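You operate a simulated robot arm through the tools that you are given. There is no shell and no other tool.

You are at the controls of a simulated robot arm. One attempt, no reset.

Task
Pump the brass stove into the green, vent it, then tag it.
Fine: shut its air knob to pump and open it after; hang the tag rail's green tag on it; leave the rail's yellow tags. Where these are worked on the way, their far stop is far enough and under half their travel is too little: air knob.

The check looks at the end state, three seconds after you hand in, the way a careful person would. Anything else that was tipped, shoved, dropped, spilled or broken makes it a failure.

Robot
A 7-joint arm with a two-finger parallel gripper, fixed in place. Base frame: the origin is at the foot of the arm, x ahead of it, y to its left, z up. Units: m, rad, N and s.
Its first joint turns from -2.304 to 2.304 rad. Payload 3.91 kg.
The TCP is the grasp point between the finger pads, 0.03 m short of the fingertips. In the tool frame z runs along the fingers and y along their closing line. Largest opening 0.11 m; finger width 0.02, thickness 0.01; the body of the gripper, 0.048 by 0.112 m, starts 0.055 m behind the TCP.
Orientation is told as [roll, pitch, yaw] about the base's x, y, z axes, in that order, counted from this pose: with the fingers straight down and closing along the base's y, the tool's x points along the base's -x, its y along +y and its z along -z.

Tools
- The arm moves only by the tool play_rows. Its argument "rows" is a list of rows, each an object of numbers (a shift or turn left out is 0, a gripper value left out holds the last): "x", "y", "z": the shift along the tool's x, y, z in units of 200 mm (1.0 is 200 mm); "rx", "ry", "rz": the turn, a rotation vector about the tool's x, y, z in units of 180 degrees (1.0 is 180 degrees). In form: [{"x": .., "y": .., "z": .., "rx": .., "ry": .., "rz": ..}, ...]. A call has 1 to 20 rows; each row is the pose to reach, as a shift and turn from the pose commanded when the call began, along the tool's axes at that moment. "hand" is the finger opening in cm, from 0 to 11, set as the call begins (left out, the last holds). A call with a number of a shift or a turn outside -1 to 1 is refused whole. Rows are played at 5 a second. More than 0.05 m and 0.15 rad between two rows, or a gripper value outside its range, and nothing of the call is played. A pose out of reach is approached as far as the arm can. The call stops where the force on the tool passes 90 N (or 10 N more than at its start, if that is more) or the arm is blocked; 0.2 s more then pass. The fingers move at their own pace (about 0.108 m/s each) and stop on an object; they squeeze with about 44 N. The grip force told is the motor's: it shows also when the fingers shut on nothing. Time passes only in rows, and 0.2 s behind the last, so rows that repeat a pose let the fingers close. The reply holds the time, the measured pose of the TCP, the force on the tool along the base axes, the opening and the grip force, in the units named above and with some noise, with the torque about the TCP (base axes, N m) and any sound that the robot's microphone picked up, and new pictures: "views" is both (left out), scene, wrist or none.
- Cameras (640 x 400 px; columns grow to the right, rows downward): "scene" is fixed at [0.2194, -0.6498, 1.3621]; the picture's right is [0.89, -0.46, 0.00], its down [-0.10, -0.19, -0.98] and it looks along [0.45, 0.87, -0.22] (base axes); focal length 368 px, centre (320, 200). "wrist" rides on the gripper at [0.072, 0.017, -0.103] in the tool frame; the picture's right is [-0.23, 0.97, 0.00], its down [-0.76, -0.18, -0.62] and it looks along [-0.61, -0.14, 0.78] (tool axes); focal length 222 px, centre (320, 200). There is no depth. A picture from a camera that has moved, and an enlarged one, comes with that camera's place and axes in the base frame and with its lens.
- enlarge(camera, box): a new picture of the part [left, top, right, bottom] of that camera's present view, enlarged. It takes no simulated time.
- close_job(): hands the job in; it is judged then, once.

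Nothing tells you positions but the pictures and the camera data. Unless the task says otherwise, let go and move clear before handing in.

The tools are called after "Call:" as a command line: name --argument value ..., lists and objects as JSON in quotes. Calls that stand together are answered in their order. play_rows: Moves the arm, as the interface text tells. Its arguments: {"type":"object","properties":{"rows":{"type":"array","items":{"type":"object","properties":{"x":{"type":"number"},"y":{"type":"number"},"z":{"type":"number"},"rx":{"type":"number"},"ry":{"type":"number"},"rz":{"type":"number"}}}},"hand":{"type":"number"},"views":{"type":"string","enum":["both","scene","wrist","none"]}},"required":["rows"]} The other tools are called the same way: enlarge (camera, box) takes an enlarged picture of a part of a camera's view; close_job () hands the job in.

At the start:

```text
time_s: 0.0
tcp_pos: [0.5222, 0.3952, 1.2461]
tcp_rot: [0.0, 0.0, -0.001]
wrist_force: [0.2, 1.1, 0.1]
torque: [0.01, 0.02, 0.0]
gripper_width: 0.11
finger_force: 0.0
```

scene: 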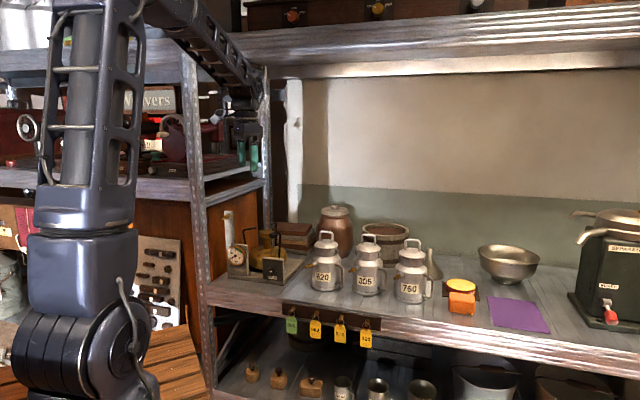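
wrist: 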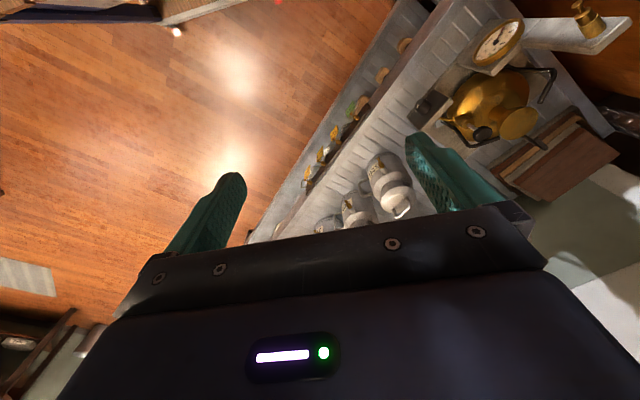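

I see a shelf unit with a brass stove at its left end, milk cans, and a tag rail with one green and three yellow tags on the shelf's front edge. I'll enlarge the pictures first to locate the stove parts.

Call:
enlarge --camera "scene" --box '[210, 190, 330, 300]'

Call:
enlarge --camera "scene" --box '[260, 280, 400, 370]'

Call:
enlarge --camera "wrist" --box '[380, 0, 640, 200]'

Call:
enlarge --camera "wrist" --box '[240, 80, 440, 240]'

```text
3.64 times, centred on (270, 245) of scene
camera zoom: at [0.2194, -0.6498, 1.3621], right [0.89, -0.46, 0.0], down [-0.1, -0.19, -0.98], along [0.45, 0.87, -0.22], focal length 1337 px, centre (502, 36)
```

zoom: 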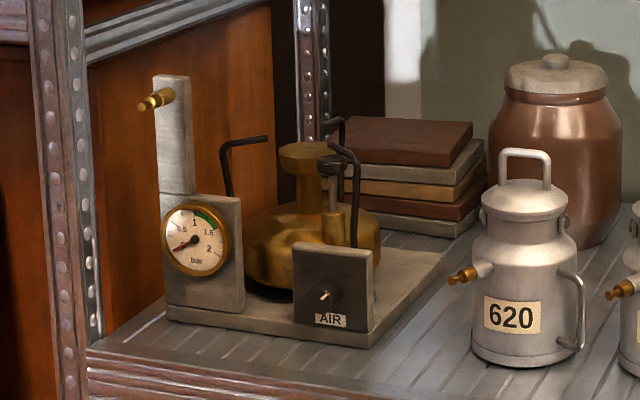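

```text
4.44 times, centred on (330, 325) of scene
camera zoom: at [0.2194, -0.6498, 1.3621], right [0.89, -0.46, 0.0], down [-0.1, -0.19, -0.98], along [0.45, 0.87, -0.22], focal length 1635 px, centre (276, -356)
```

zoom: 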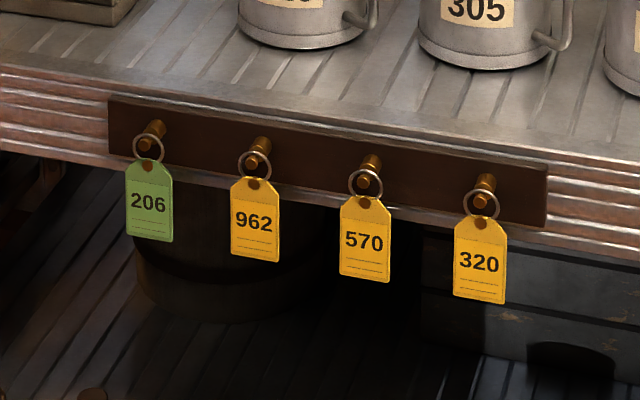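

```text
2.00 times, centred on (510, 100) of wrist
camera zoom: at [0.4493, 0.4109, 1.3495], right [0.23, 0.97, 0.0], down [0.76, -0.18, 0.62], along [0.61, -0.14, -0.78], focal length 444 px, centre (-60, 400)
```

zoom: 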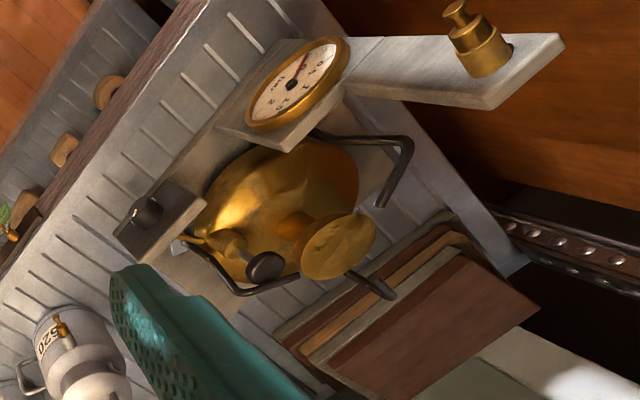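

```text
2.50 times, centred on (340, 160) of wrist
camera zoom: at [0.4493, 0.4109, 1.3495], right [0.23, 0.97, 0.0], down [0.76, -0.18, 0.62], along [0.61, -0.14, -0.78], focal length 555 px, centre (270, 300)
```

zoom: 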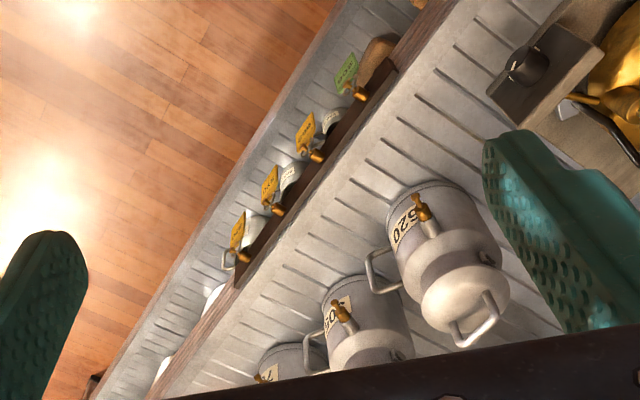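

The stove sits near (0.55–0.65, 0.75), with its peg near (0.525, 0.75, 0.98), and the green tag's peg is near (0.68, 0.46, 0.68). I need closer detail of the knob, gauge and pump before moving.

Call:
enlarge --camera "scene" --box '[260, 250, 292, 270]'

Call:
enlarge --camera "scene" --box '[225, 205, 289, 245]'

Call:
enlarge --camera "scene" --box '[225, 235, 289, 285]'

Call:
enlarge --camera "wrist" --box '[400, 60, 560, 160]'

Call:
enlarge --camera "scene" --box '[0, 0, 320, 200]'

```text
16.00 times, centred on (276, 260) of scene
camera zoom: at [0.2194, -0.6498, 1.3621], right [0.89, -0.46, 0.0], down [-0.1, -0.19, -0.98], along [0.45, 0.87, -0.22], focal length 5885 px, centre (1024, -760)
```

zoom: 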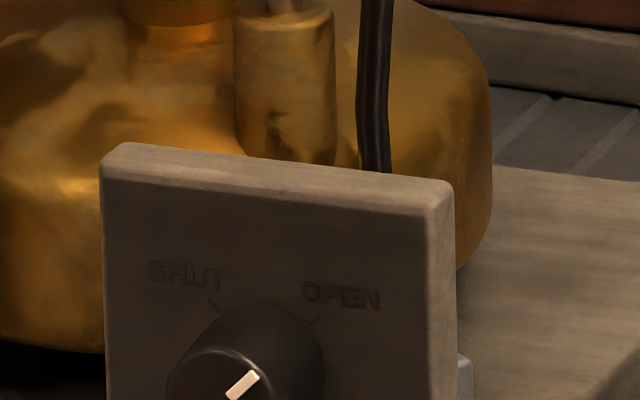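

```text
10.00 times, centred on (257, 225) of scene
camera zoom: at [0.2194, -0.6498, 1.3621], right [0.89, -0.46, 0.0], down [-0.1, -0.19, -0.98], along [0.45, 0.87, -0.22], focal length 3678 px, centre (950, -50)
```

zoom: 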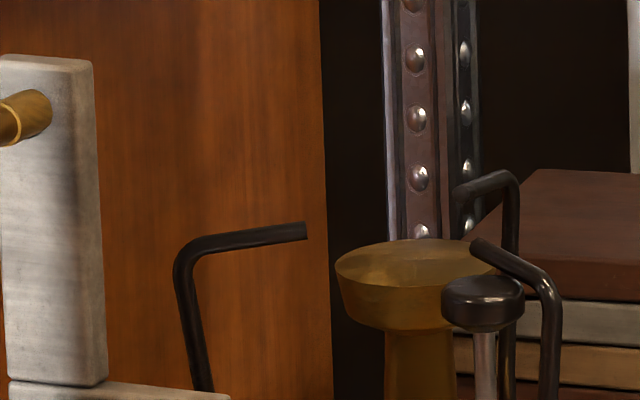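

```text
8.00 times, centred on (257, 260) of scene
camera zoom: at [0.2194, -0.6498, 1.3621], right [0.89, -0.46, 0.0], down [-0.1, -0.19, -0.98], along [0.45, 0.87, -0.22], focal length 2942 px, centre (824, -280)
```

zoom: 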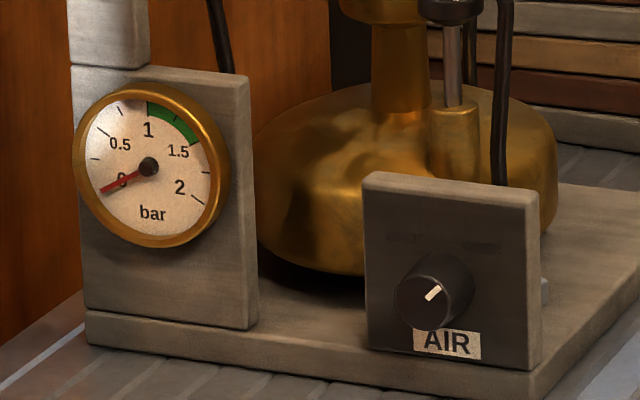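

```text
4.00 times, centred on (480, 110) of wrist
camera zoom: at [0.4493, 0.4109, 1.3495], right [0.23, 0.97, 0.0], down [0.76, -0.18, 0.62], along [0.61, -0.14, -0.78], focal length 888 px, centre (-320, 560)
```

zoom: 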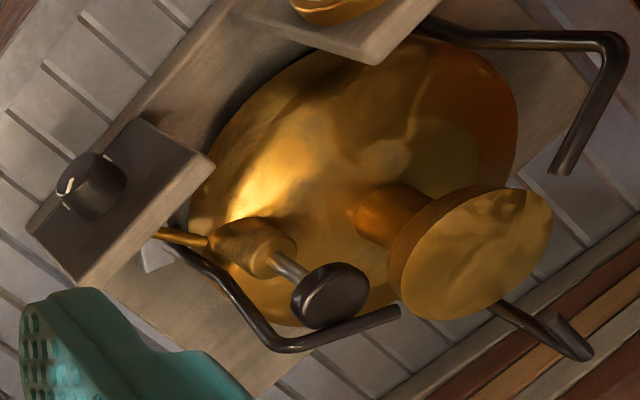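

```text
2.00 times, centred on (160, 100) of scene
camera zoom: at [0.2194, -0.6498, 1.3621], right [0.89, -0.46, 0.0], down [-0.1, -0.19, -0.98], along [0.45, 0.87, -0.22], focal length 736 px, centre (640, 400)
```

zoom: 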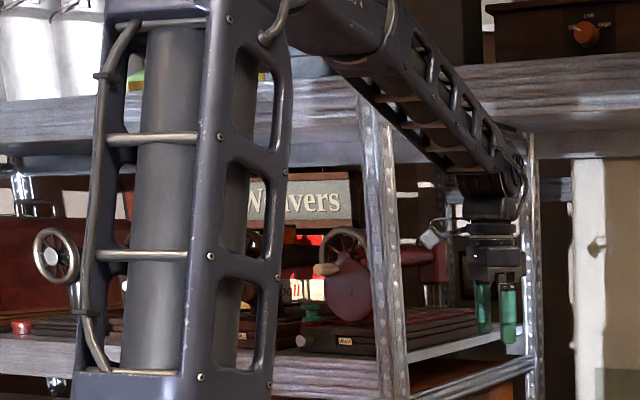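

The air knob's pointer is at OPEN (upper right) with SHUT at upper left, the gauge reads 0 with green at about 1–1.5, and the black-topped pump plunger stands near (0.707, 0.704, 0.896). I'll turn the tool to face the shelf and come lower for a closer look.

Call:
play_rows --rows '[{"x": 0.0106, "y": 0.032, "z": 0.125, "rz": -0.0326}, {"x": 0.021, "y": 0.064, "z": 0.25, "rz": -0.0652}, {"x": 0.032, "y": 0.096, "z": 0.375, "rz": -0.0977}, {"x": 0.0425, "y": 0.128, "z": 0.5, "rz": -0.1303}, {"x": 0.053, "y": 0.16, "z": 0.625, "rz": -0.1629}, {"x": 0.064, "y": 0.19, "z": 0.75, "rz": -0.1955}, {"x": 0.074, "y": 0.223, "z": 0.875, "rz": -0.228}, {"x": 0.085, "y": 0.255, "z": 1.0, "rz": -0.2606}]' --views "both"

```text
time_s: 1.8
tcp_pos: [0.5079, 0.4464, 1.0445]
tcp_rot: [-0.001, -0.001, 0.819]
wrist_force: [0.1, -0.1, -0.4]
torque: [0.0, 0.02, -0.03]
gripper_width: 0.1099
finger_force: 0.1
camera wrist: at [0.4456, 0.404, 1.1482], right [-0.56, 0.83, 0.0], down [0.65, 0.44, 0.62], along [0.52, 0.35, -0.78], focal length 222 px, centre (320, 200)
```

scene: 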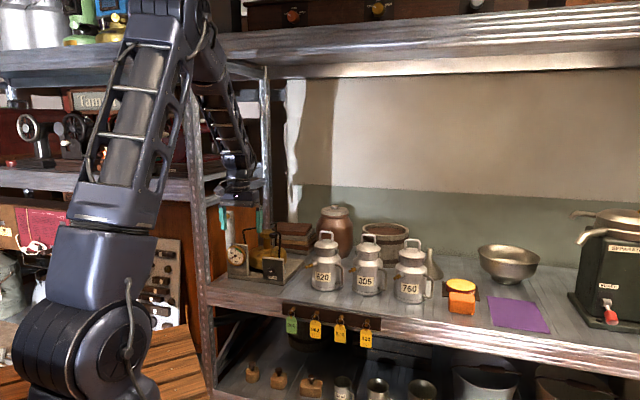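
wrist: 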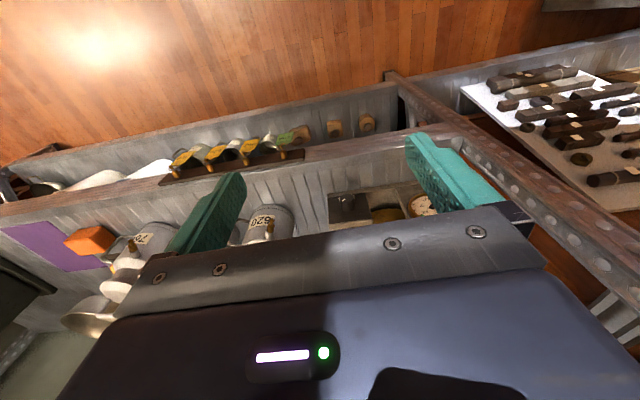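

The wrist camera looks along the fingers with the gripper filling the lower half of its picture, so I need to point the tool at the stove. I'll tilt it 45° forward and move closer.

Call:
play_rows --rows '[{"x": -0.099, "y": 0.021, "z": 0.012, "ry": -0.0357}, {"x": -0.199, "y": 0.043, "z": 0.024, "ry": -0.0714}, {"x": -0.298, "y": 0.064, "z": 0.035, "ry": -0.107}, {"x": -0.397, "y": 0.086, "z": 0.047, "ry": -0.1429}, {"x": -0.496, "y": 0.107, "z": 0.059, "ry": -0.1786}, {"x": -0.596, "y": 0.129, "z": 0.071, "ry": -0.2143}, {"x": -0.695, "y": 0.15, "z": 0.0825, "ry": -0.25}]' --views "both"

```text
time_s: 3.4
tcp_pos: [0.5811, 0.5666, 1.0291]
tcp_rot: [0.001, -0.79, 0.818]
wrist_force: [0.0, -0.5, 0.0]
torque: [0.06, 0.04, 0.06]
gripper_width: 0.1095
finger_force: 0.1
camera wrist: at [0.4828, 0.487, 1.0516], right [-0.6, 0.78, 0.16], down [0.2, -0.05, 0.98], along [0.77, 0.62, -0.12], focal length 222 px, centre (320, 200)
```

scene: 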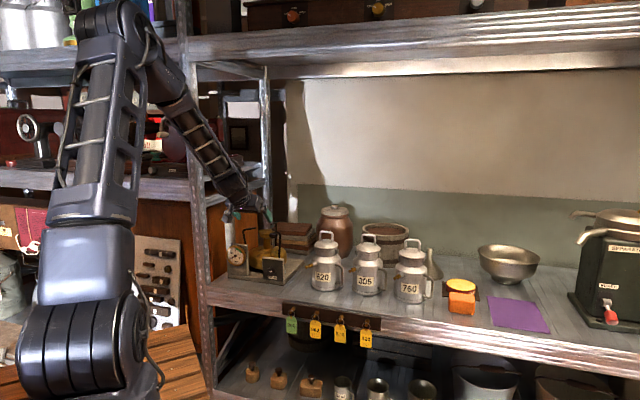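
wrist: 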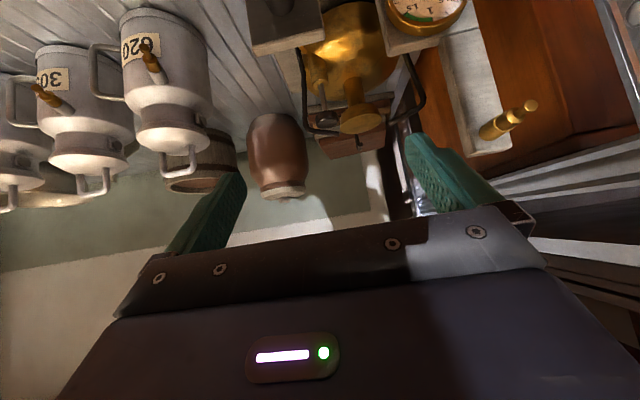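

The stove now shows at the top of the wrist picture, upside down. I'll enlarge it and triangulate the pump, legs and peg.

Call:
enlarge --camera "wrist" --box '[240, 0, 480, 150]'

Call:
enlarge --camera "wrist" --box '[380, 0, 560, 160]'

Call:
enlarge --camera "scene" --box '[215, 185, 311, 245]'

```text
2.67 times, centred on (360, 75) of wrist
camera zoom: at [0.4828, 0.487, 1.0516], right [-0.6, 0.78, 0.16], down [0.2, -0.05, 0.98], along [0.77, 0.62, -0.12], focal length 592 px, centre (213, 533)
```

zoom: 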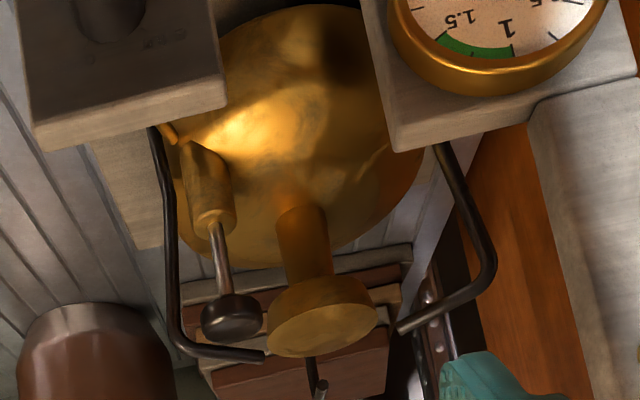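

```text
2.50 times, centred on (470, 80) of wrist
camera zoom: at [0.4828, 0.487, 1.0516], right [-0.6, 0.78, 0.16], down [0.2, -0.05, 0.98], along [0.77, 0.62, -0.12], focal length 555 px, centre (-55, 500)
```

zoom: 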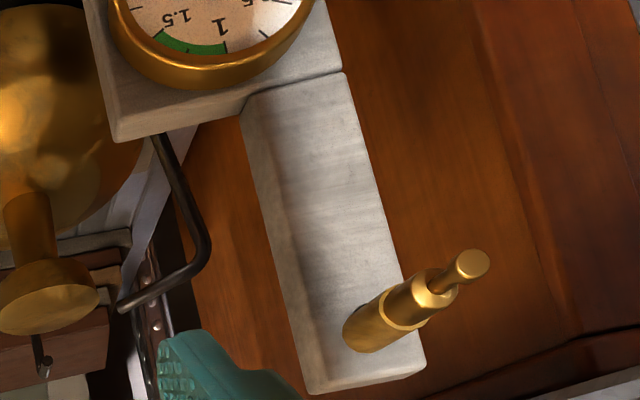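

```text
6.67 times, centred on (263, 215) of scene
camera zoom: at [0.2194, -0.6498, 1.3621], right [0.89, -0.46, 0.0], down [-0.1, -0.19, -0.98], along [0.45, 0.87, -0.22], focal length 2452 px, centre (700, 100)
```

zoom: 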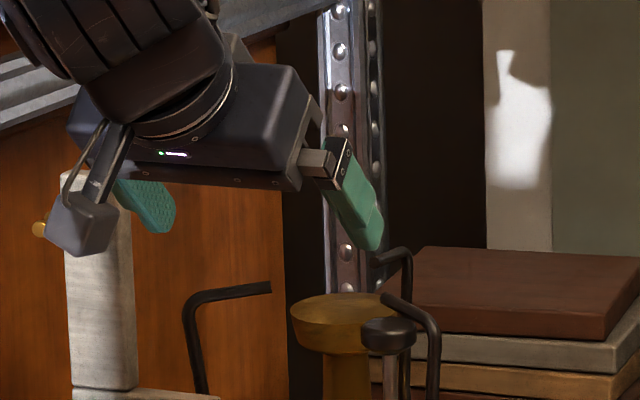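

The pump knob is at about (0.704, 0.701, 0.899), with a pan-support rod just above and behind its far edge. The air knob's face is near (0.66, 0.613, 0.78), so I'll drop in front of it with a flatter tool to see it squarely.

Call:
play_rows --rows '[{"x": 0.106, "y": -0.016, "z": 0.075, "ry": -0.0172}, {"x": 0.213, "y": -0.032, "z": 0.15, "ry": -0.0344}, {"x": 0.319, "y": -0.049, "z": 0.226, "ry": -0.0516}, {"x": 0.426, "y": -0.065, "z": 0.301, "ry": -0.0688}, {"x": 0.532, "y": -0.081, "z": 0.376, "ry": -0.0859}, {"x": 0.639, "y": -0.097, "z": 0.451, "ry": -0.1031}, {"x": 0.745, "y": -0.113, "z": 0.526, "ry": -0.1203}, {"x": 0.8515, "y": -0.1295, "z": 0.6015, "ry": -0.1375}]' --views "both"

```text
time_s: 5.2
tcp_pos: [0.5744, 0.5232, 0.825]
tcp_rot: [0.001, -1.22, 0.82]
wrist_force: [0.4, -0.3, 0.1]
torque: [-0.03, 0.01, -0.01]
gripper_width: 0.11
finger_force: 0.0
camera wrist: at [0.4767, 0.4447, 0.7935], right [-0.66, 0.72, 0.21], down [-0.09, -0.36, 0.93], along [0.75, 0.59, 0.3], focal length 222 px, centre (320, 200)
```

scene: 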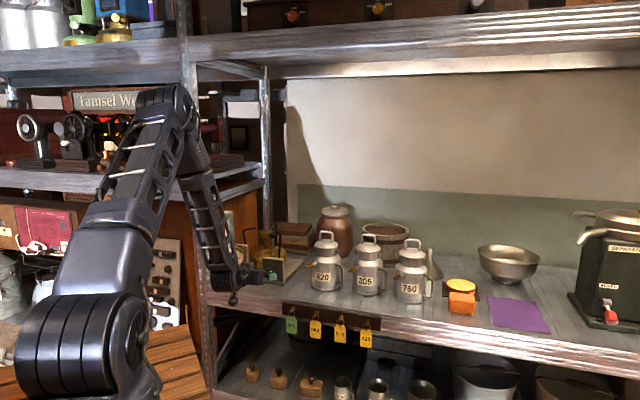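
wrist: 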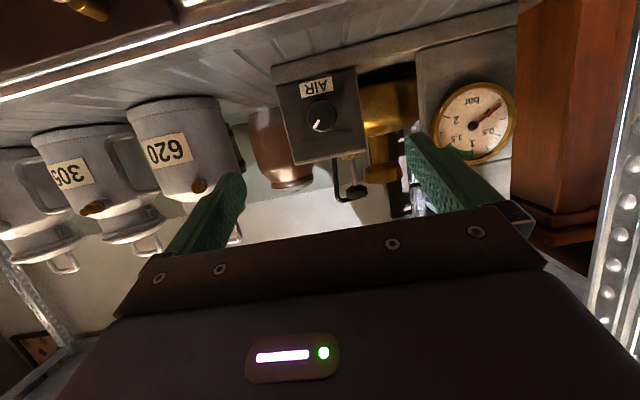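

Call:
enlarge --camera "wrist" --box '[256, 60, 416, 160]'

Call:
enlarge --camera "wrist" --box '[240, 0, 560, 200]'

Call:
enlarge --camera "scene" --box '[200, 230, 328, 310]'

```text
4.00 times, centred on (336, 110) of wrist
camera zoom: at [0.4767, 0.4447, 0.7935], right [-0.66, 0.72, 0.21], down [-0.09, -0.36, 0.93], along [0.75, 0.59, 0.3], focal length 888 px, centre (256, 560)
```

zoom: 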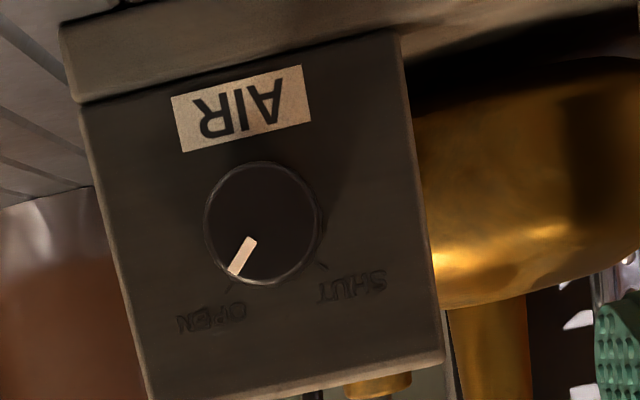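

```text
2.00 times, centred on (400, 100) of wrist
camera zoom: at [0.4767, 0.4447, 0.7935], right [-0.66, 0.72, 0.21], down [-0.09, -0.36, 0.93], along [0.75, 0.59, 0.3], focal length 444 px, centre (160, 400)
```

zoom: 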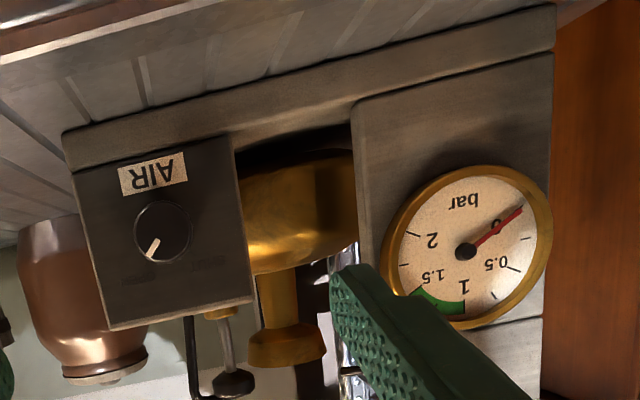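

```text
5.00 times, centred on (264, 270) of scene
camera zoom: at [0.2194, -0.6498, 1.3621], right [0.89, -0.46, 0.0], down [-0.1, -0.19, -0.98], along [0.45, 0.87, -0.22], focal length 1839 px, centre (600, -150)
```

zoom: 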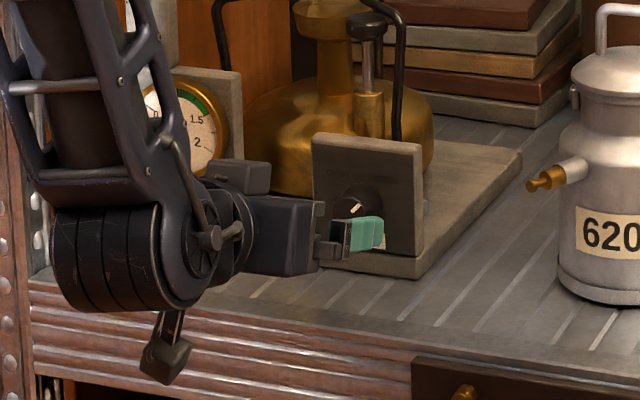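

The knob face is at about (0.657, 0.614, 0.781), the shelf surface is near z = 0.718, and the plate's outward normal points at the arm. I'll level the tool almost horizontal in front of the knob, then roll it +45° so I can turn the knob −90° to SHUT.

Call:
play_rows --rows '[{"x": 0.0245, "y": 0.0024, "z": 0.0645, "ry": -0.021}, {"x": 0.049, "y": 0.0048, "z": 0.129, "ry": -0.042}, {"x": 0.0735, "y": 0.0071, "z": 0.1935, "ry": -0.063}, {"x": 0.098, "y": 0.0095, "z": 0.258, "ry": -0.0839}, {"x": 0.098, "y": 0.0095, "z": 0.258, "ry": -0.0839}]' --hand 5 --views "both"

```text
time_s: 6.4
tcp_pos: [0.5997, 0.556, 0.788]
tcp_rot: [0.002, -1.483, 0.818]
wrist_force: [0.3, 0.8, -0.1]
torque: [0.02, -0.01, -0.02]
gripper_width: 0.0502
finger_force: 0.1
camera wrist: at [0.5117, 0.4865, 0.7246], right [-0.7, 0.68, 0.23], down [-0.25, -0.53, 0.81], along [0.67, 0.51, 0.54], focal length 222 px, centre (320, 200)
```

scene: 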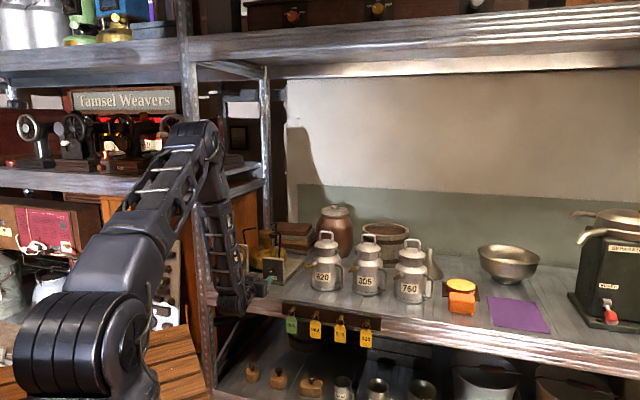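
wrist: 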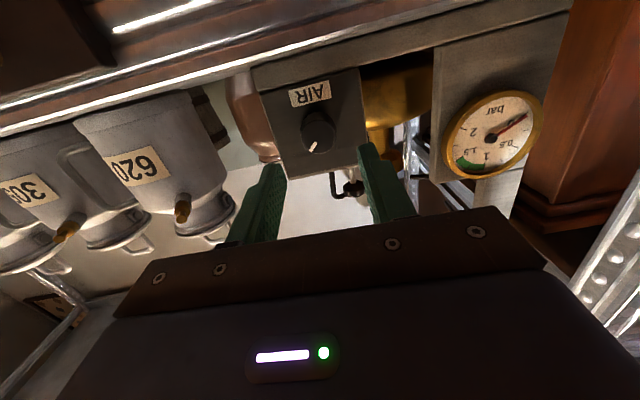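

Call:
enlarge --camera "wrist" --box '[240, 60, 400, 160]'

Call:
enlarge --camera "scene" --box '[180, 230, 308, 320]'

```text
4.00 times, centred on (320, 110) of wrist
camera zoom: at [0.5117, 0.4865, 0.7246], right [-0.7, 0.68, 0.23], down [-0.25, -0.53, 0.81], along [0.67, 0.51, 0.54], focal length 888 px, centre (320, 560)
```

zoom: 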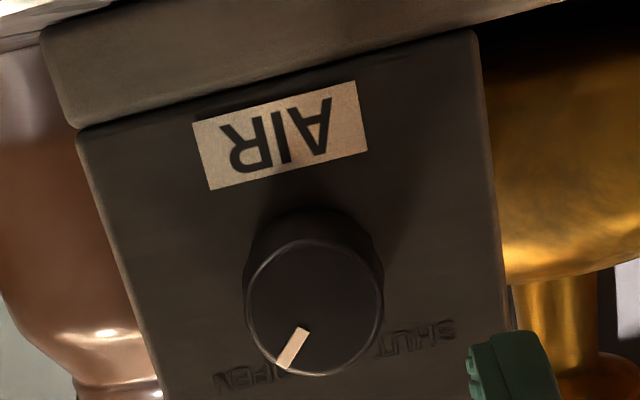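

```text
4.44 times, centred on (244, 275) of scene
camera zoom: at [0.2194, -0.6498, 1.3621], right [0.89, -0.46, 0.0], down [-0.1, -0.19, -0.98], along [0.45, 0.87, -0.22], focal length 1635 px, centre (658, -133)
```

zoom: 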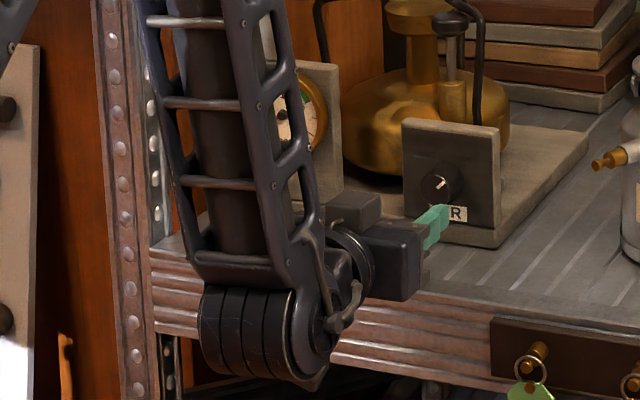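

The knob's face centre comes out again at (0.656, 0.613, 0.782), diameter about 30 mm. I'll roll the tool +45° in place.

Call:
play_rows --rows '[{"rz": 0.042}, {"rz": 0.083}, {"rz": 0.125}, {"rz": 0.167}, {"rz": 0.208}, {"rz": 0.25}, {"rz": 0.25}]' --hand 4.5 --views "both"

```text
time_s: 8.0
tcp_pos: [0.5986, 0.5565, 0.7877]
tcp_rot: [1.444, -0.779, -0.66]
wrist_force: [-0.7, -0.1, -0.4]
torque: [-0.03, 0.01, -0.01]
gripper_width: 0.0452
finger_force: 0.1
camera wrist: at [0.4802, 0.5209, 0.7579], right [-0.33, 0.42, 0.85], down [0.09, -0.88, 0.47], along [0.94, 0.23, 0.26], focal length 222 px, centre (320, 200)
```

scene: 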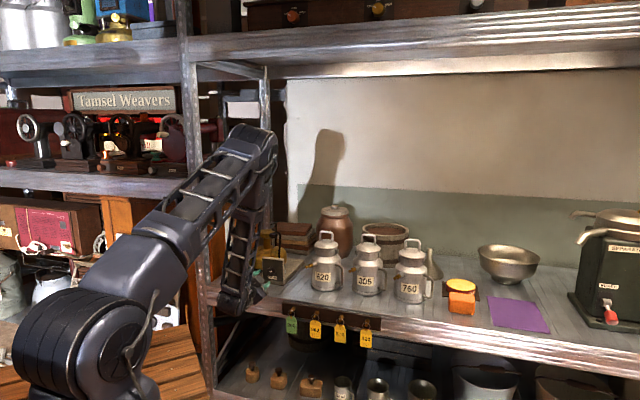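
wrist: 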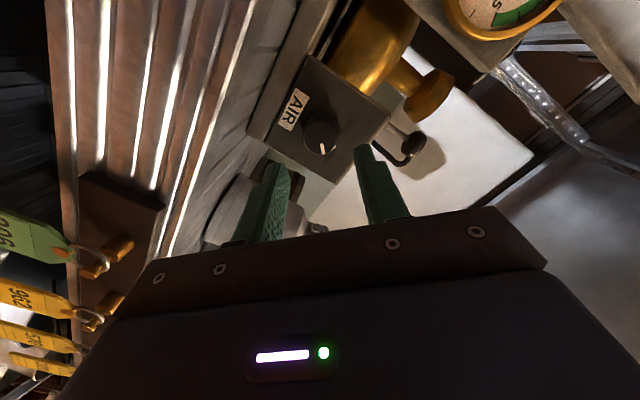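

Call:
enlarge --camera "wrist" --box '[256, 80, 384, 160]'

```text
5.00 times, centred on (320, 120) of wrist
camera zoom: at [0.4802, 0.5209, 0.7579], right [-0.33, 0.42, 0.85], down [0.09, -0.88, 0.47], along [0.94, 0.23, 0.26], focal length 1111 px, centre (320, 600)
```

zoom: 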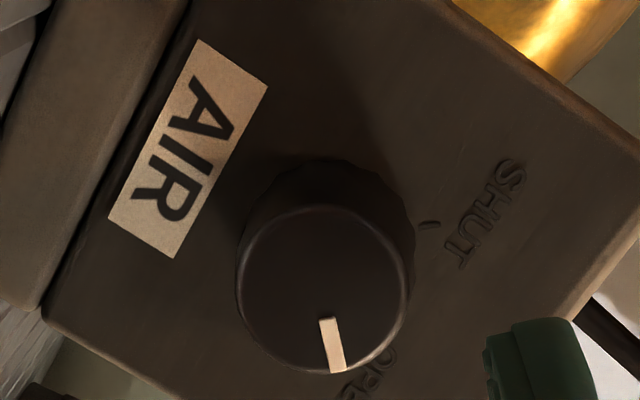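

The knob lies almost exactly on the tool axis, about 78 mm ahead. I'll advance 67 mm with the fingers open so the pads straddle it.

Call:
play_rows --rows '[{"x": -0.004, "y": 0.001, "z": 0.08}, {"x": -0.008, "y": 0.002, "z": 0.16}, {"x": -0.012, "y": 0.003, "z": 0.24}, {"x": -0.015, "y": 0.003, "z": 0.3}, {"x": -0.015, "y": 0.003, "z": 0.335}, {"x": -0.015, "y": 0.003, "z": 0.335}]' --views "both"

```text
time_s: 9.4
tcp_pos: [0.6467, 0.6045, 0.7823]
tcp_rot: [1.443, -0.783, -0.661]
wrist_force: [-0.1, -0.1, -0.3]
torque: [0.03, 0.01, 0.02]
gripper_width: 0.0453
finger_force: 0.1
camera wrist: at [0.5276, 0.5686, 0.7538], right [-0.33, 0.42, 0.85], down [0.09, -0.88, 0.47], along [0.94, 0.23, 0.26], focal length 222 px, centre (320, 200)
```

scene: 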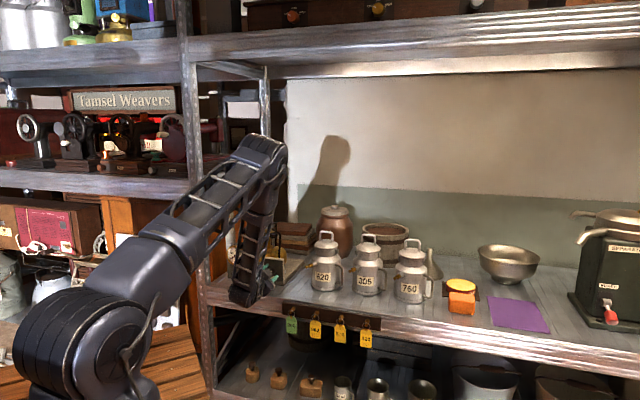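
wrist: 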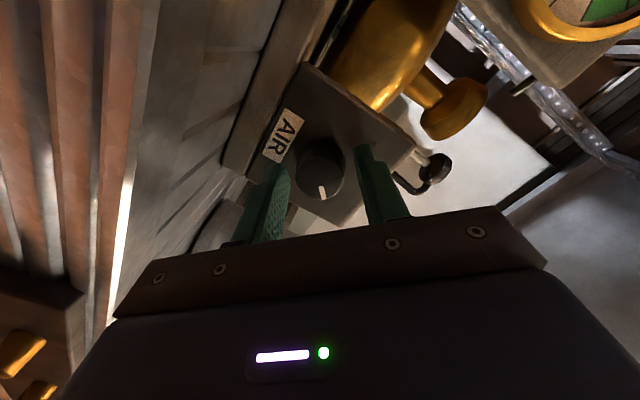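

Call:
enlarge --camera "wrist" --box '[240, 120, 400, 220]'

Call:
enlarge --camera "scene" --box '[210, 230, 306, 300]'

```text
4.00 times, centred on (320, 170) of wrist
camera zoom: at [0.5276, 0.5686, 0.7538], right [-0.33, 0.42, 0.85], down [0.09, -0.88, 0.47], along [0.94, 0.23, 0.26], focal length 888 px, centre (320, 320)
```

zoom: 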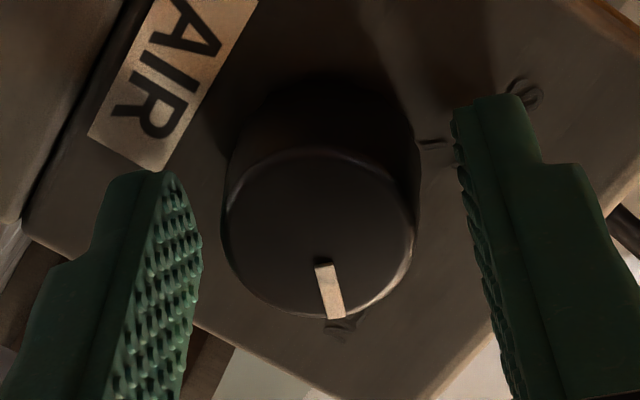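

```text
5.71 times, centred on (258, 265) of scene
camera zoom: at [0.2194, -0.6498, 1.3621], right [0.89, -0.46, 0.0], down [-0.1, -0.19, -0.98], along [0.45, 0.87, -0.22], focal length 2102 px, centre (674, -171)
```

zoom: 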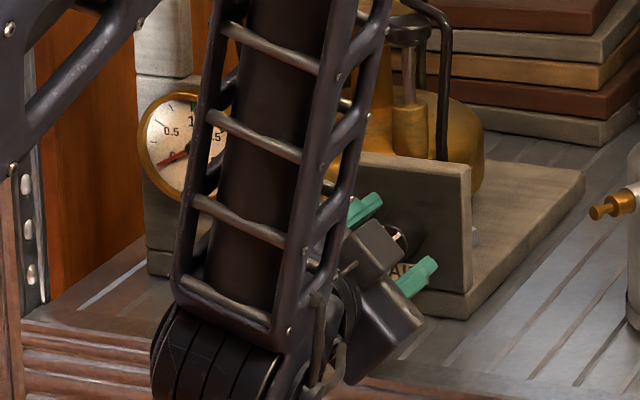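

The knob is centred between the pads, with its face about 20 mm inside the fingertips. I'll close on it and watch the forces.

Call:
play_rows --rows '[{"x": 0}, {"x": 0}, {"x": 0}]' --hand 2 --views "wrist"

```text
time_s: 10.2
tcp_pos: [0.6465, 0.6052, 0.7842]
tcp_rot: [1.445, -0.782, -0.663]
wrist_force: [-0.1, 6.1, 3.8]
torque: [0.13, -0.09, 0.17]
gripper_width: 0.0312
finger_force: 45.5
camera wrist: at [0.5273, 0.5688, 0.7542], right [-0.33, 0.42, 0.85], down [0.09, -0.88, 0.47], along [0.94, 0.23, 0.26], focal length 222 px, centre (320, 200)
```

wrist: 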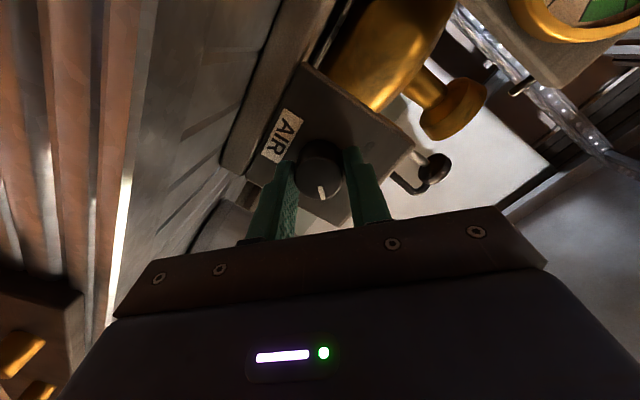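

The grip is firm on the knob at 31 mm. I'll turn it 90° counter-clockwise, seen from the front, toward SHUT.

Call:
play_rows --rows '[{"y": 0.004, "rz": -0.03}, {"y": 0.006, "rz": -0.06}, {"y": 0.006, "rz": -0.09}, {"y": 0.006, "rz": -0.12}, {"y": 0.006, "rz": -0.15}, {"y": 0.006, "rz": -0.18}, {"y": 0.006, "rz": -0.21}, {"y": 0.006, "rz": -0.24}, {"y": 0.006, "rz": -0.27}, {"y": 0.006, "rz": -0.3}, {"y": 0.006, "rz": -0.33}, {"y": 0.006, "rz": -0.36}, {"y": 0.006, "rz": -0.39}, {"y": 0.006, "rz": -0.42}, {"y": 0.006, "rz": -0.45}, {"y": 0.006, "rz": -0.48}, {"y": 0.006, "rz": -0.5}]' --views "both"

```text
time_s: 13.8
tcp_pos: [0.6461, 0.6053, 0.7858]
tcp_rot: [-1.447, -0.782, 2.302]
wrist_force: [-4.6, -33.8, -7.5]
torque: [0.23, 0.23, -1.43]
gripper_width: 0.0322
finger_force: 45.1
camera wrist: at [0.6008, 0.4981, 0.732], right [-0.65, 0.55, -0.53], down [-0.69, -0.13, 0.72], along [0.32, 0.83, 0.46], focal length 222 px, centre (320, 200)
```

scene: 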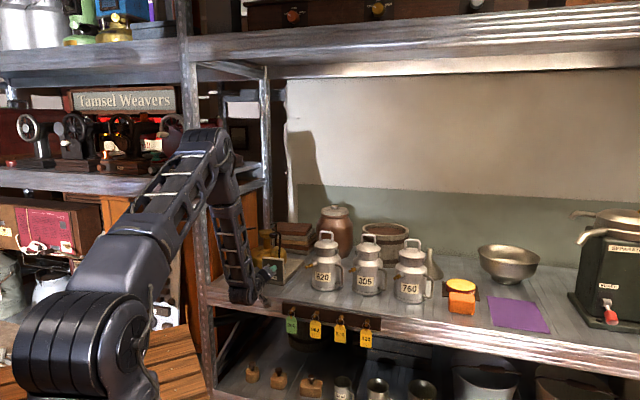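
wrist: 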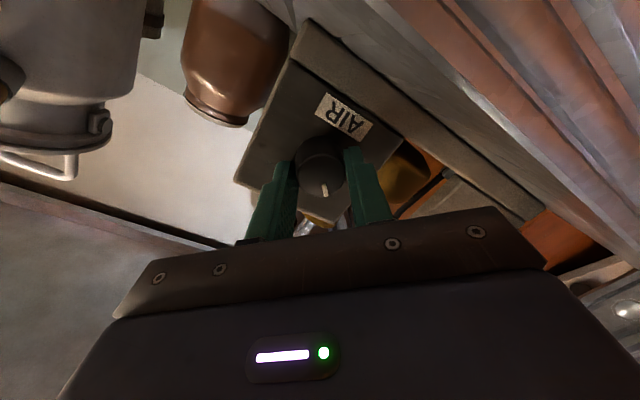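

The knob has turned with the gripper. There's some side load, so I'll release and inspect.

Call:
play_rows --rows '[{"x": 0}, {"x": 0}]' --hand 4.8 --views "wrist"

Call:
enlarge --camera "wrist" --box '[240, 80, 400, 220]'

Call:
enlarge --camera "scene" --box '[210, 220, 306, 290]'

```text
time_s: 14.4
tcp_pos: [0.6465, 0.6059, 0.7855]
tcp_rot: [-1.448, -0.783, 2.303]
wrist_force: [-0.4, 0.5, 0.3]
torque: [0.02, -0.03, 0.02]
gripper_width: 0.048
finger_force: 0.0
camera wrist: at [0.6007, 0.4991, 0.732], right [-0.65, 0.55, -0.53], down [-0.69, -0.13, 0.72], along [0.32, 0.83, 0.46], focal length 222 px, centre (320, 200)
```

wrist: 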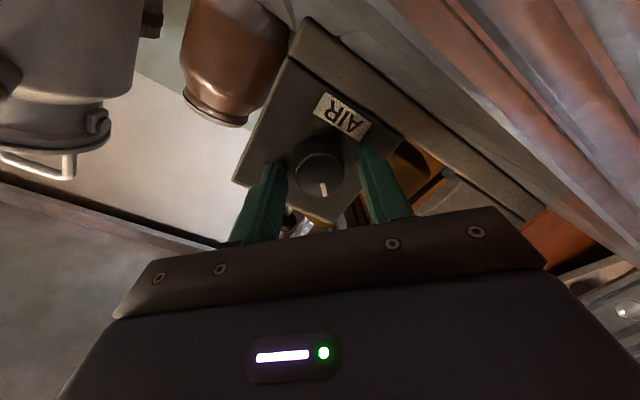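

```text
2.86 times, centred on (320, 150) of wrist
camera zoom: at [0.6007, 0.4991, 0.732], right [-0.65, 0.55, -0.53], down [-0.69, -0.13, 0.72], along [0.32, 0.83, 0.46], focal length 635 px, centre (320, 343)
```

zoom: 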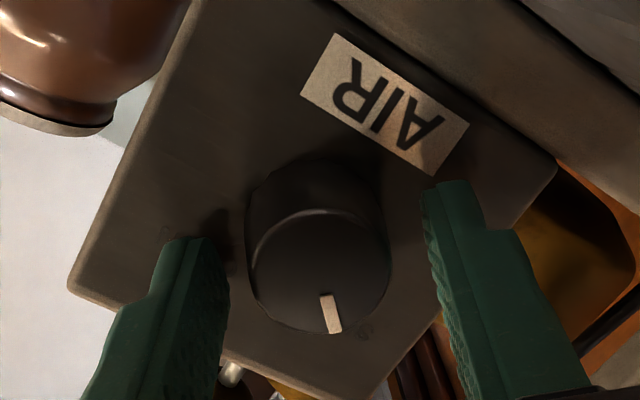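

```text
5.71 times, centred on (258, 255) of scene
camera zoom: at [0.2194, -0.6498, 1.3621], right [0.89, -0.46, 0.0], down [-0.1, -0.19, -0.98], along [0.45, 0.87, -0.22], focal length 2102 px, centre (674, -114)
```

zoom: 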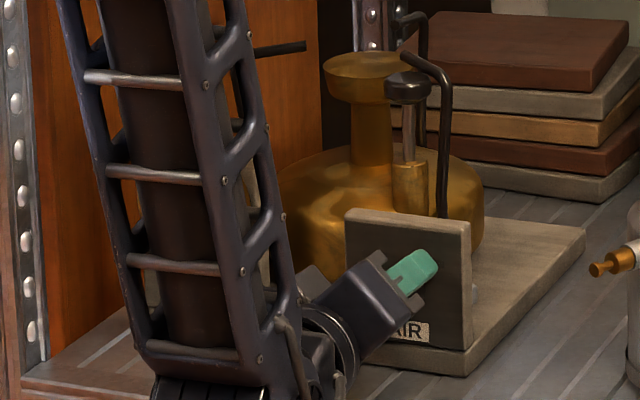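

Forces are back to zero. I'll back off along the tool axis and return to roll 0 to compare the pointer with the SHUT tick.

Call:
play_rows --rows '[{"z": -0.08}, {"z": -0.16}, {"z": -0.24}, {"z": -0.335}, {"z": -0.335, "rz": 0.042}, {"z": -0.335, "rz": 0.083}, {"z": -0.335, "rz": 0.125}, {"z": -0.335, "rz": 0.167}, {"z": -0.335, "rz": 0.208}, {"z": -0.335, "rz": 0.25}]' --views "wrist"

Call:
enlarge --camera "wrist" --box '[240, 60, 400, 160]'

Call:
enlarge --camera "scene" --box '[225, 235, 289, 285]'

```text
time_s: 16.6
tcp_pos: [0.6, 0.5572, 0.7909]
tcp_rot: [0.018, -1.482, 0.8]
wrist_force: [-0.6, -0.3, -0.2]
torque: [-0.03, 0.01, -0.02]
gripper_width: 0.0479
finger_force: 0.2
camera wrist: at [0.513, 0.4876, 0.7285], right [-0.7, 0.68, 0.23], down [-0.25, -0.53, 0.81], along [0.67, 0.51, 0.53], focal length 222 px, centre (320, 200)
```

wrist: 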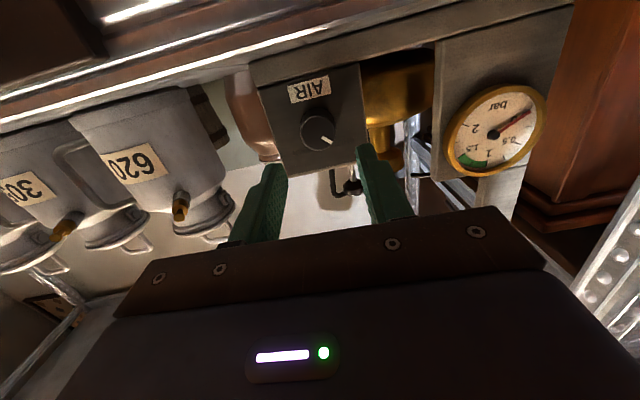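

```text
4.00 times, centred on (320, 110) of wrist
camera zoom: at [0.513, 0.4876, 0.7285], right [-0.7, 0.68, 0.23], down [-0.25, -0.53, 0.81], along [0.67, 0.51, 0.53], focal length 888 px, centre (320, 560)
```

zoom: 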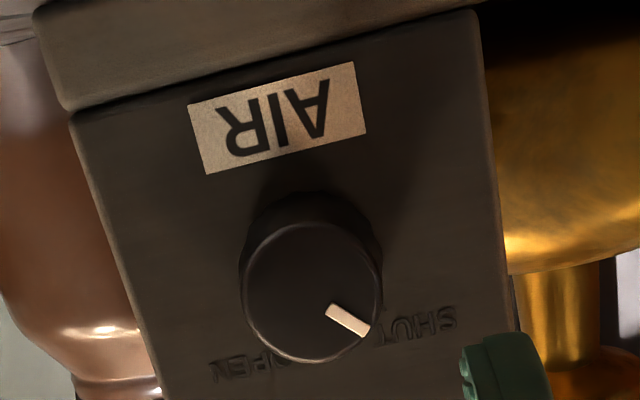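

```text
8.00 times, centred on (257, 260) of scene
camera zoom: at [0.2194, -0.6498, 1.3621], right [0.89, -0.46, 0.0], down [-0.1, -0.19, -0.98], along [0.45, 0.87, -0.22], focal length 2942 px, centre (824, -280)
```

zoom: 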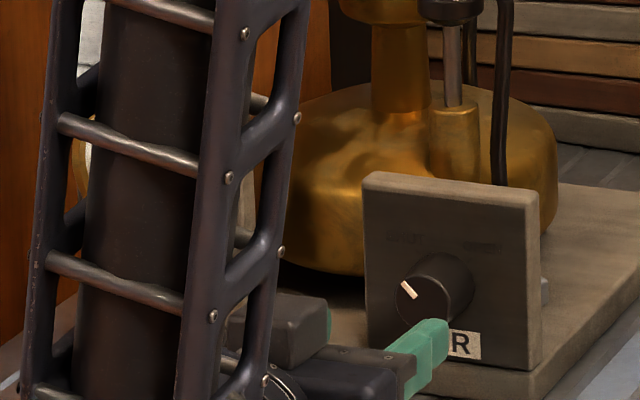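

The pointer has turned about 84° and now sits at SHUT, and the stove hasn't moved. Next I'll raise the arm, close the fingers and tilt 45° to hover over the pump knob.

Call:
play_rows --rows '[{"x": -0.121, "z": -0.011, "ry": 0.0314}, {"x": -0.242, "z": -0.021, "ry": 0.0629}, {"x": -0.363, "z": -0.032, "ry": 0.0943}, {"x": -0.484, "z": -0.043, "ry": 0.1257}, {"x": -0.605, "z": -0.054, "ry": 0.1571}, {"x": -0.726, "z": -0.064, "ry": 0.1886}, {"x": -0.847, "z": -0.075, "ry": 0.22}, {"x": -0.861, "y": 0.019, "z": 0.053, "ry": 0.22}, {"x": -0.875, "y": 0.038, "z": 0.182, "ry": 0.22}, {"x": -0.889, "y": 0.057, "z": 0.31, "ry": 0.22}, {"x": -0.902, "y": 0.075, "z": 0.439, "ry": 0.22}, {"x": -0.902, "y": 0.075, "z": 0.439, "ry": 0.22}]' --hand 0 --views "both"

```text
time_s: 19.2
tcp_pos: [0.6602, 0.6415, 0.9637]
tcp_rot: [0.001, -0.791, 0.819]
wrist_force: [0.4, -0.3, 0.0]
torque: [0.02, 0.0, -0.01]
gripper_width: 0.0
finger_force: 37.3
camera wrist: at [0.5625, 0.5612, 0.9849], right [-0.6, 0.78, 0.16], down [0.19, -0.05, 0.98], along [0.77, 0.62, -0.12], focal length 222 px, centre (320, 200)
```

scene: 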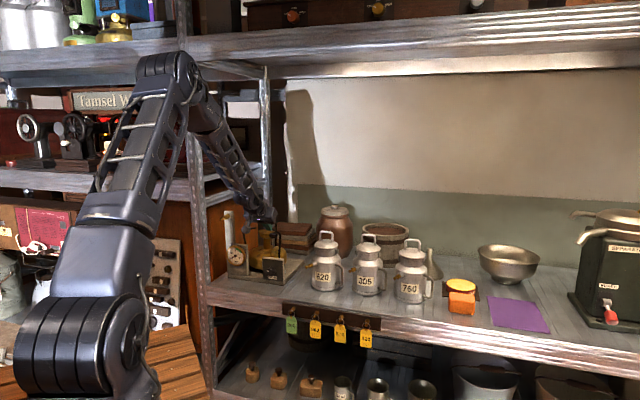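
wrist: 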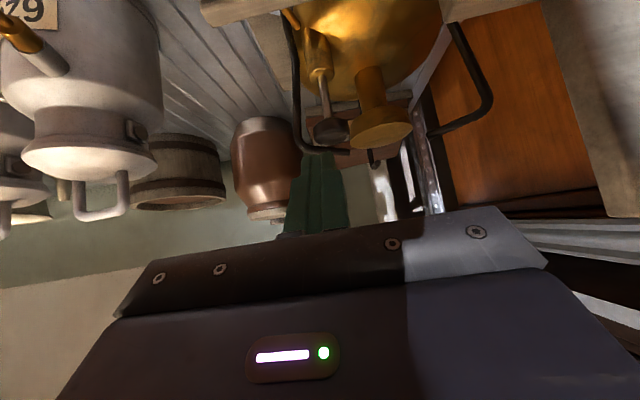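

Call:
enlarge --camera "wrist" --box '[260, 80, 420, 180]'

Call:
enlarge --camera "scene" --box '[225, 185, 321, 245]'

```text
4.00 times, centred on (340, 130) of wrist
camera zoom: at [0.5625, 0.5612, 0.9849], right [-0.6, 0.78, 0.16], down [0.19, -0.05, 0.98], along [0.77, 0.62, -0.12], focal length 888 px, centre (240, 480)
```

zoom: 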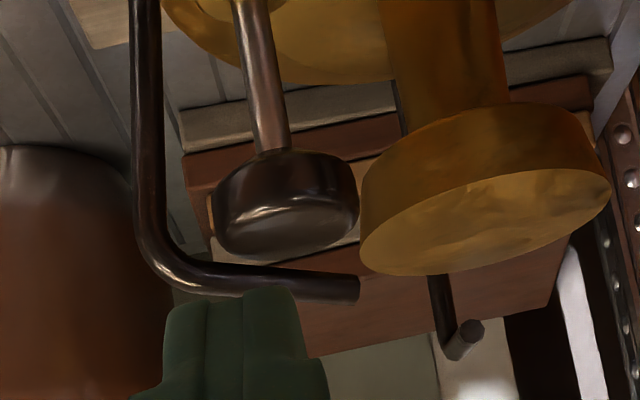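

```text
6.67 times, centred on (273, 215) of scene
camera zoom: at [0.2194, -0.6498, 1.3621], right [0.89, -0.46, 0.0], down [-0.1, -0.19, -0.98], along [0.45, 0.87, -0.22], focal length 2452 px, centre (633, 100)
```

zoom: 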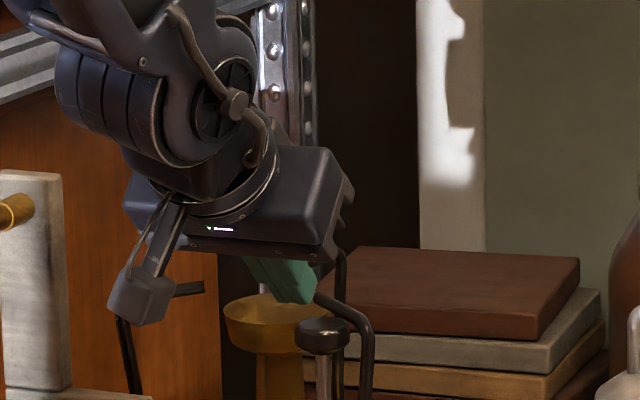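

The pump knob's top is at (0.705, 0.701, 0.902), and the support rod passes about 13 mm beyond its centre. I'll yaw the tool so its fingertip edge runs parallel to the rod before pressing.

Call:
play_rows --rows '[{"rx": 0.0261, "rz": 0.0258}, {"rx": 0.0522, "rz": 0.0516}, {"rx": 0.0782, "rz": 0.0773}, {"rx": 0.1043, "rz": 0.1031}, {"rx": 0.1304, "rz": 0.1289}]' --views "both"

```text
time_s: 20.4
tcp_pos: [0.6622, 0.6417, 0.9642]
tcp_rot: [0.001, -0.792, 0.242]
wrist_force: [0.7, -0.2, 0.5]
torque: [0.03, 0.02, 0.03]
gripper_width: 0.0001
finger_force: 37.1
camera wrist: at [0.5362, 0.6274, 0.9846], right [-0.08, 0.98, 0.16], down [0.13, -0.15, 0.98], along [0.99, 0.1, -0.12], focal length 222 px, centre (320, 200)
```

scene: 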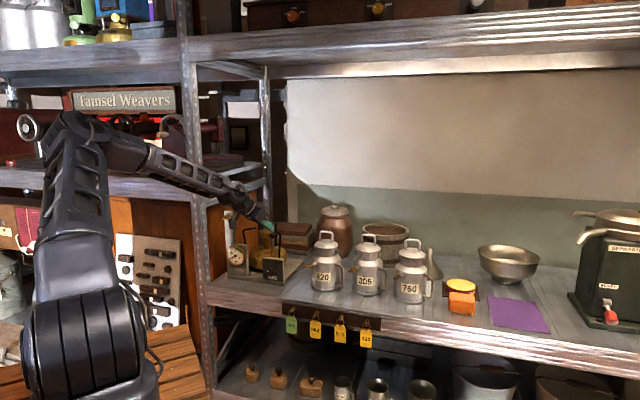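
wrist: 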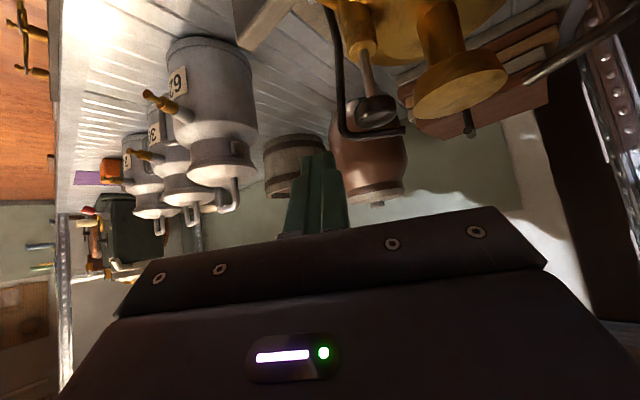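

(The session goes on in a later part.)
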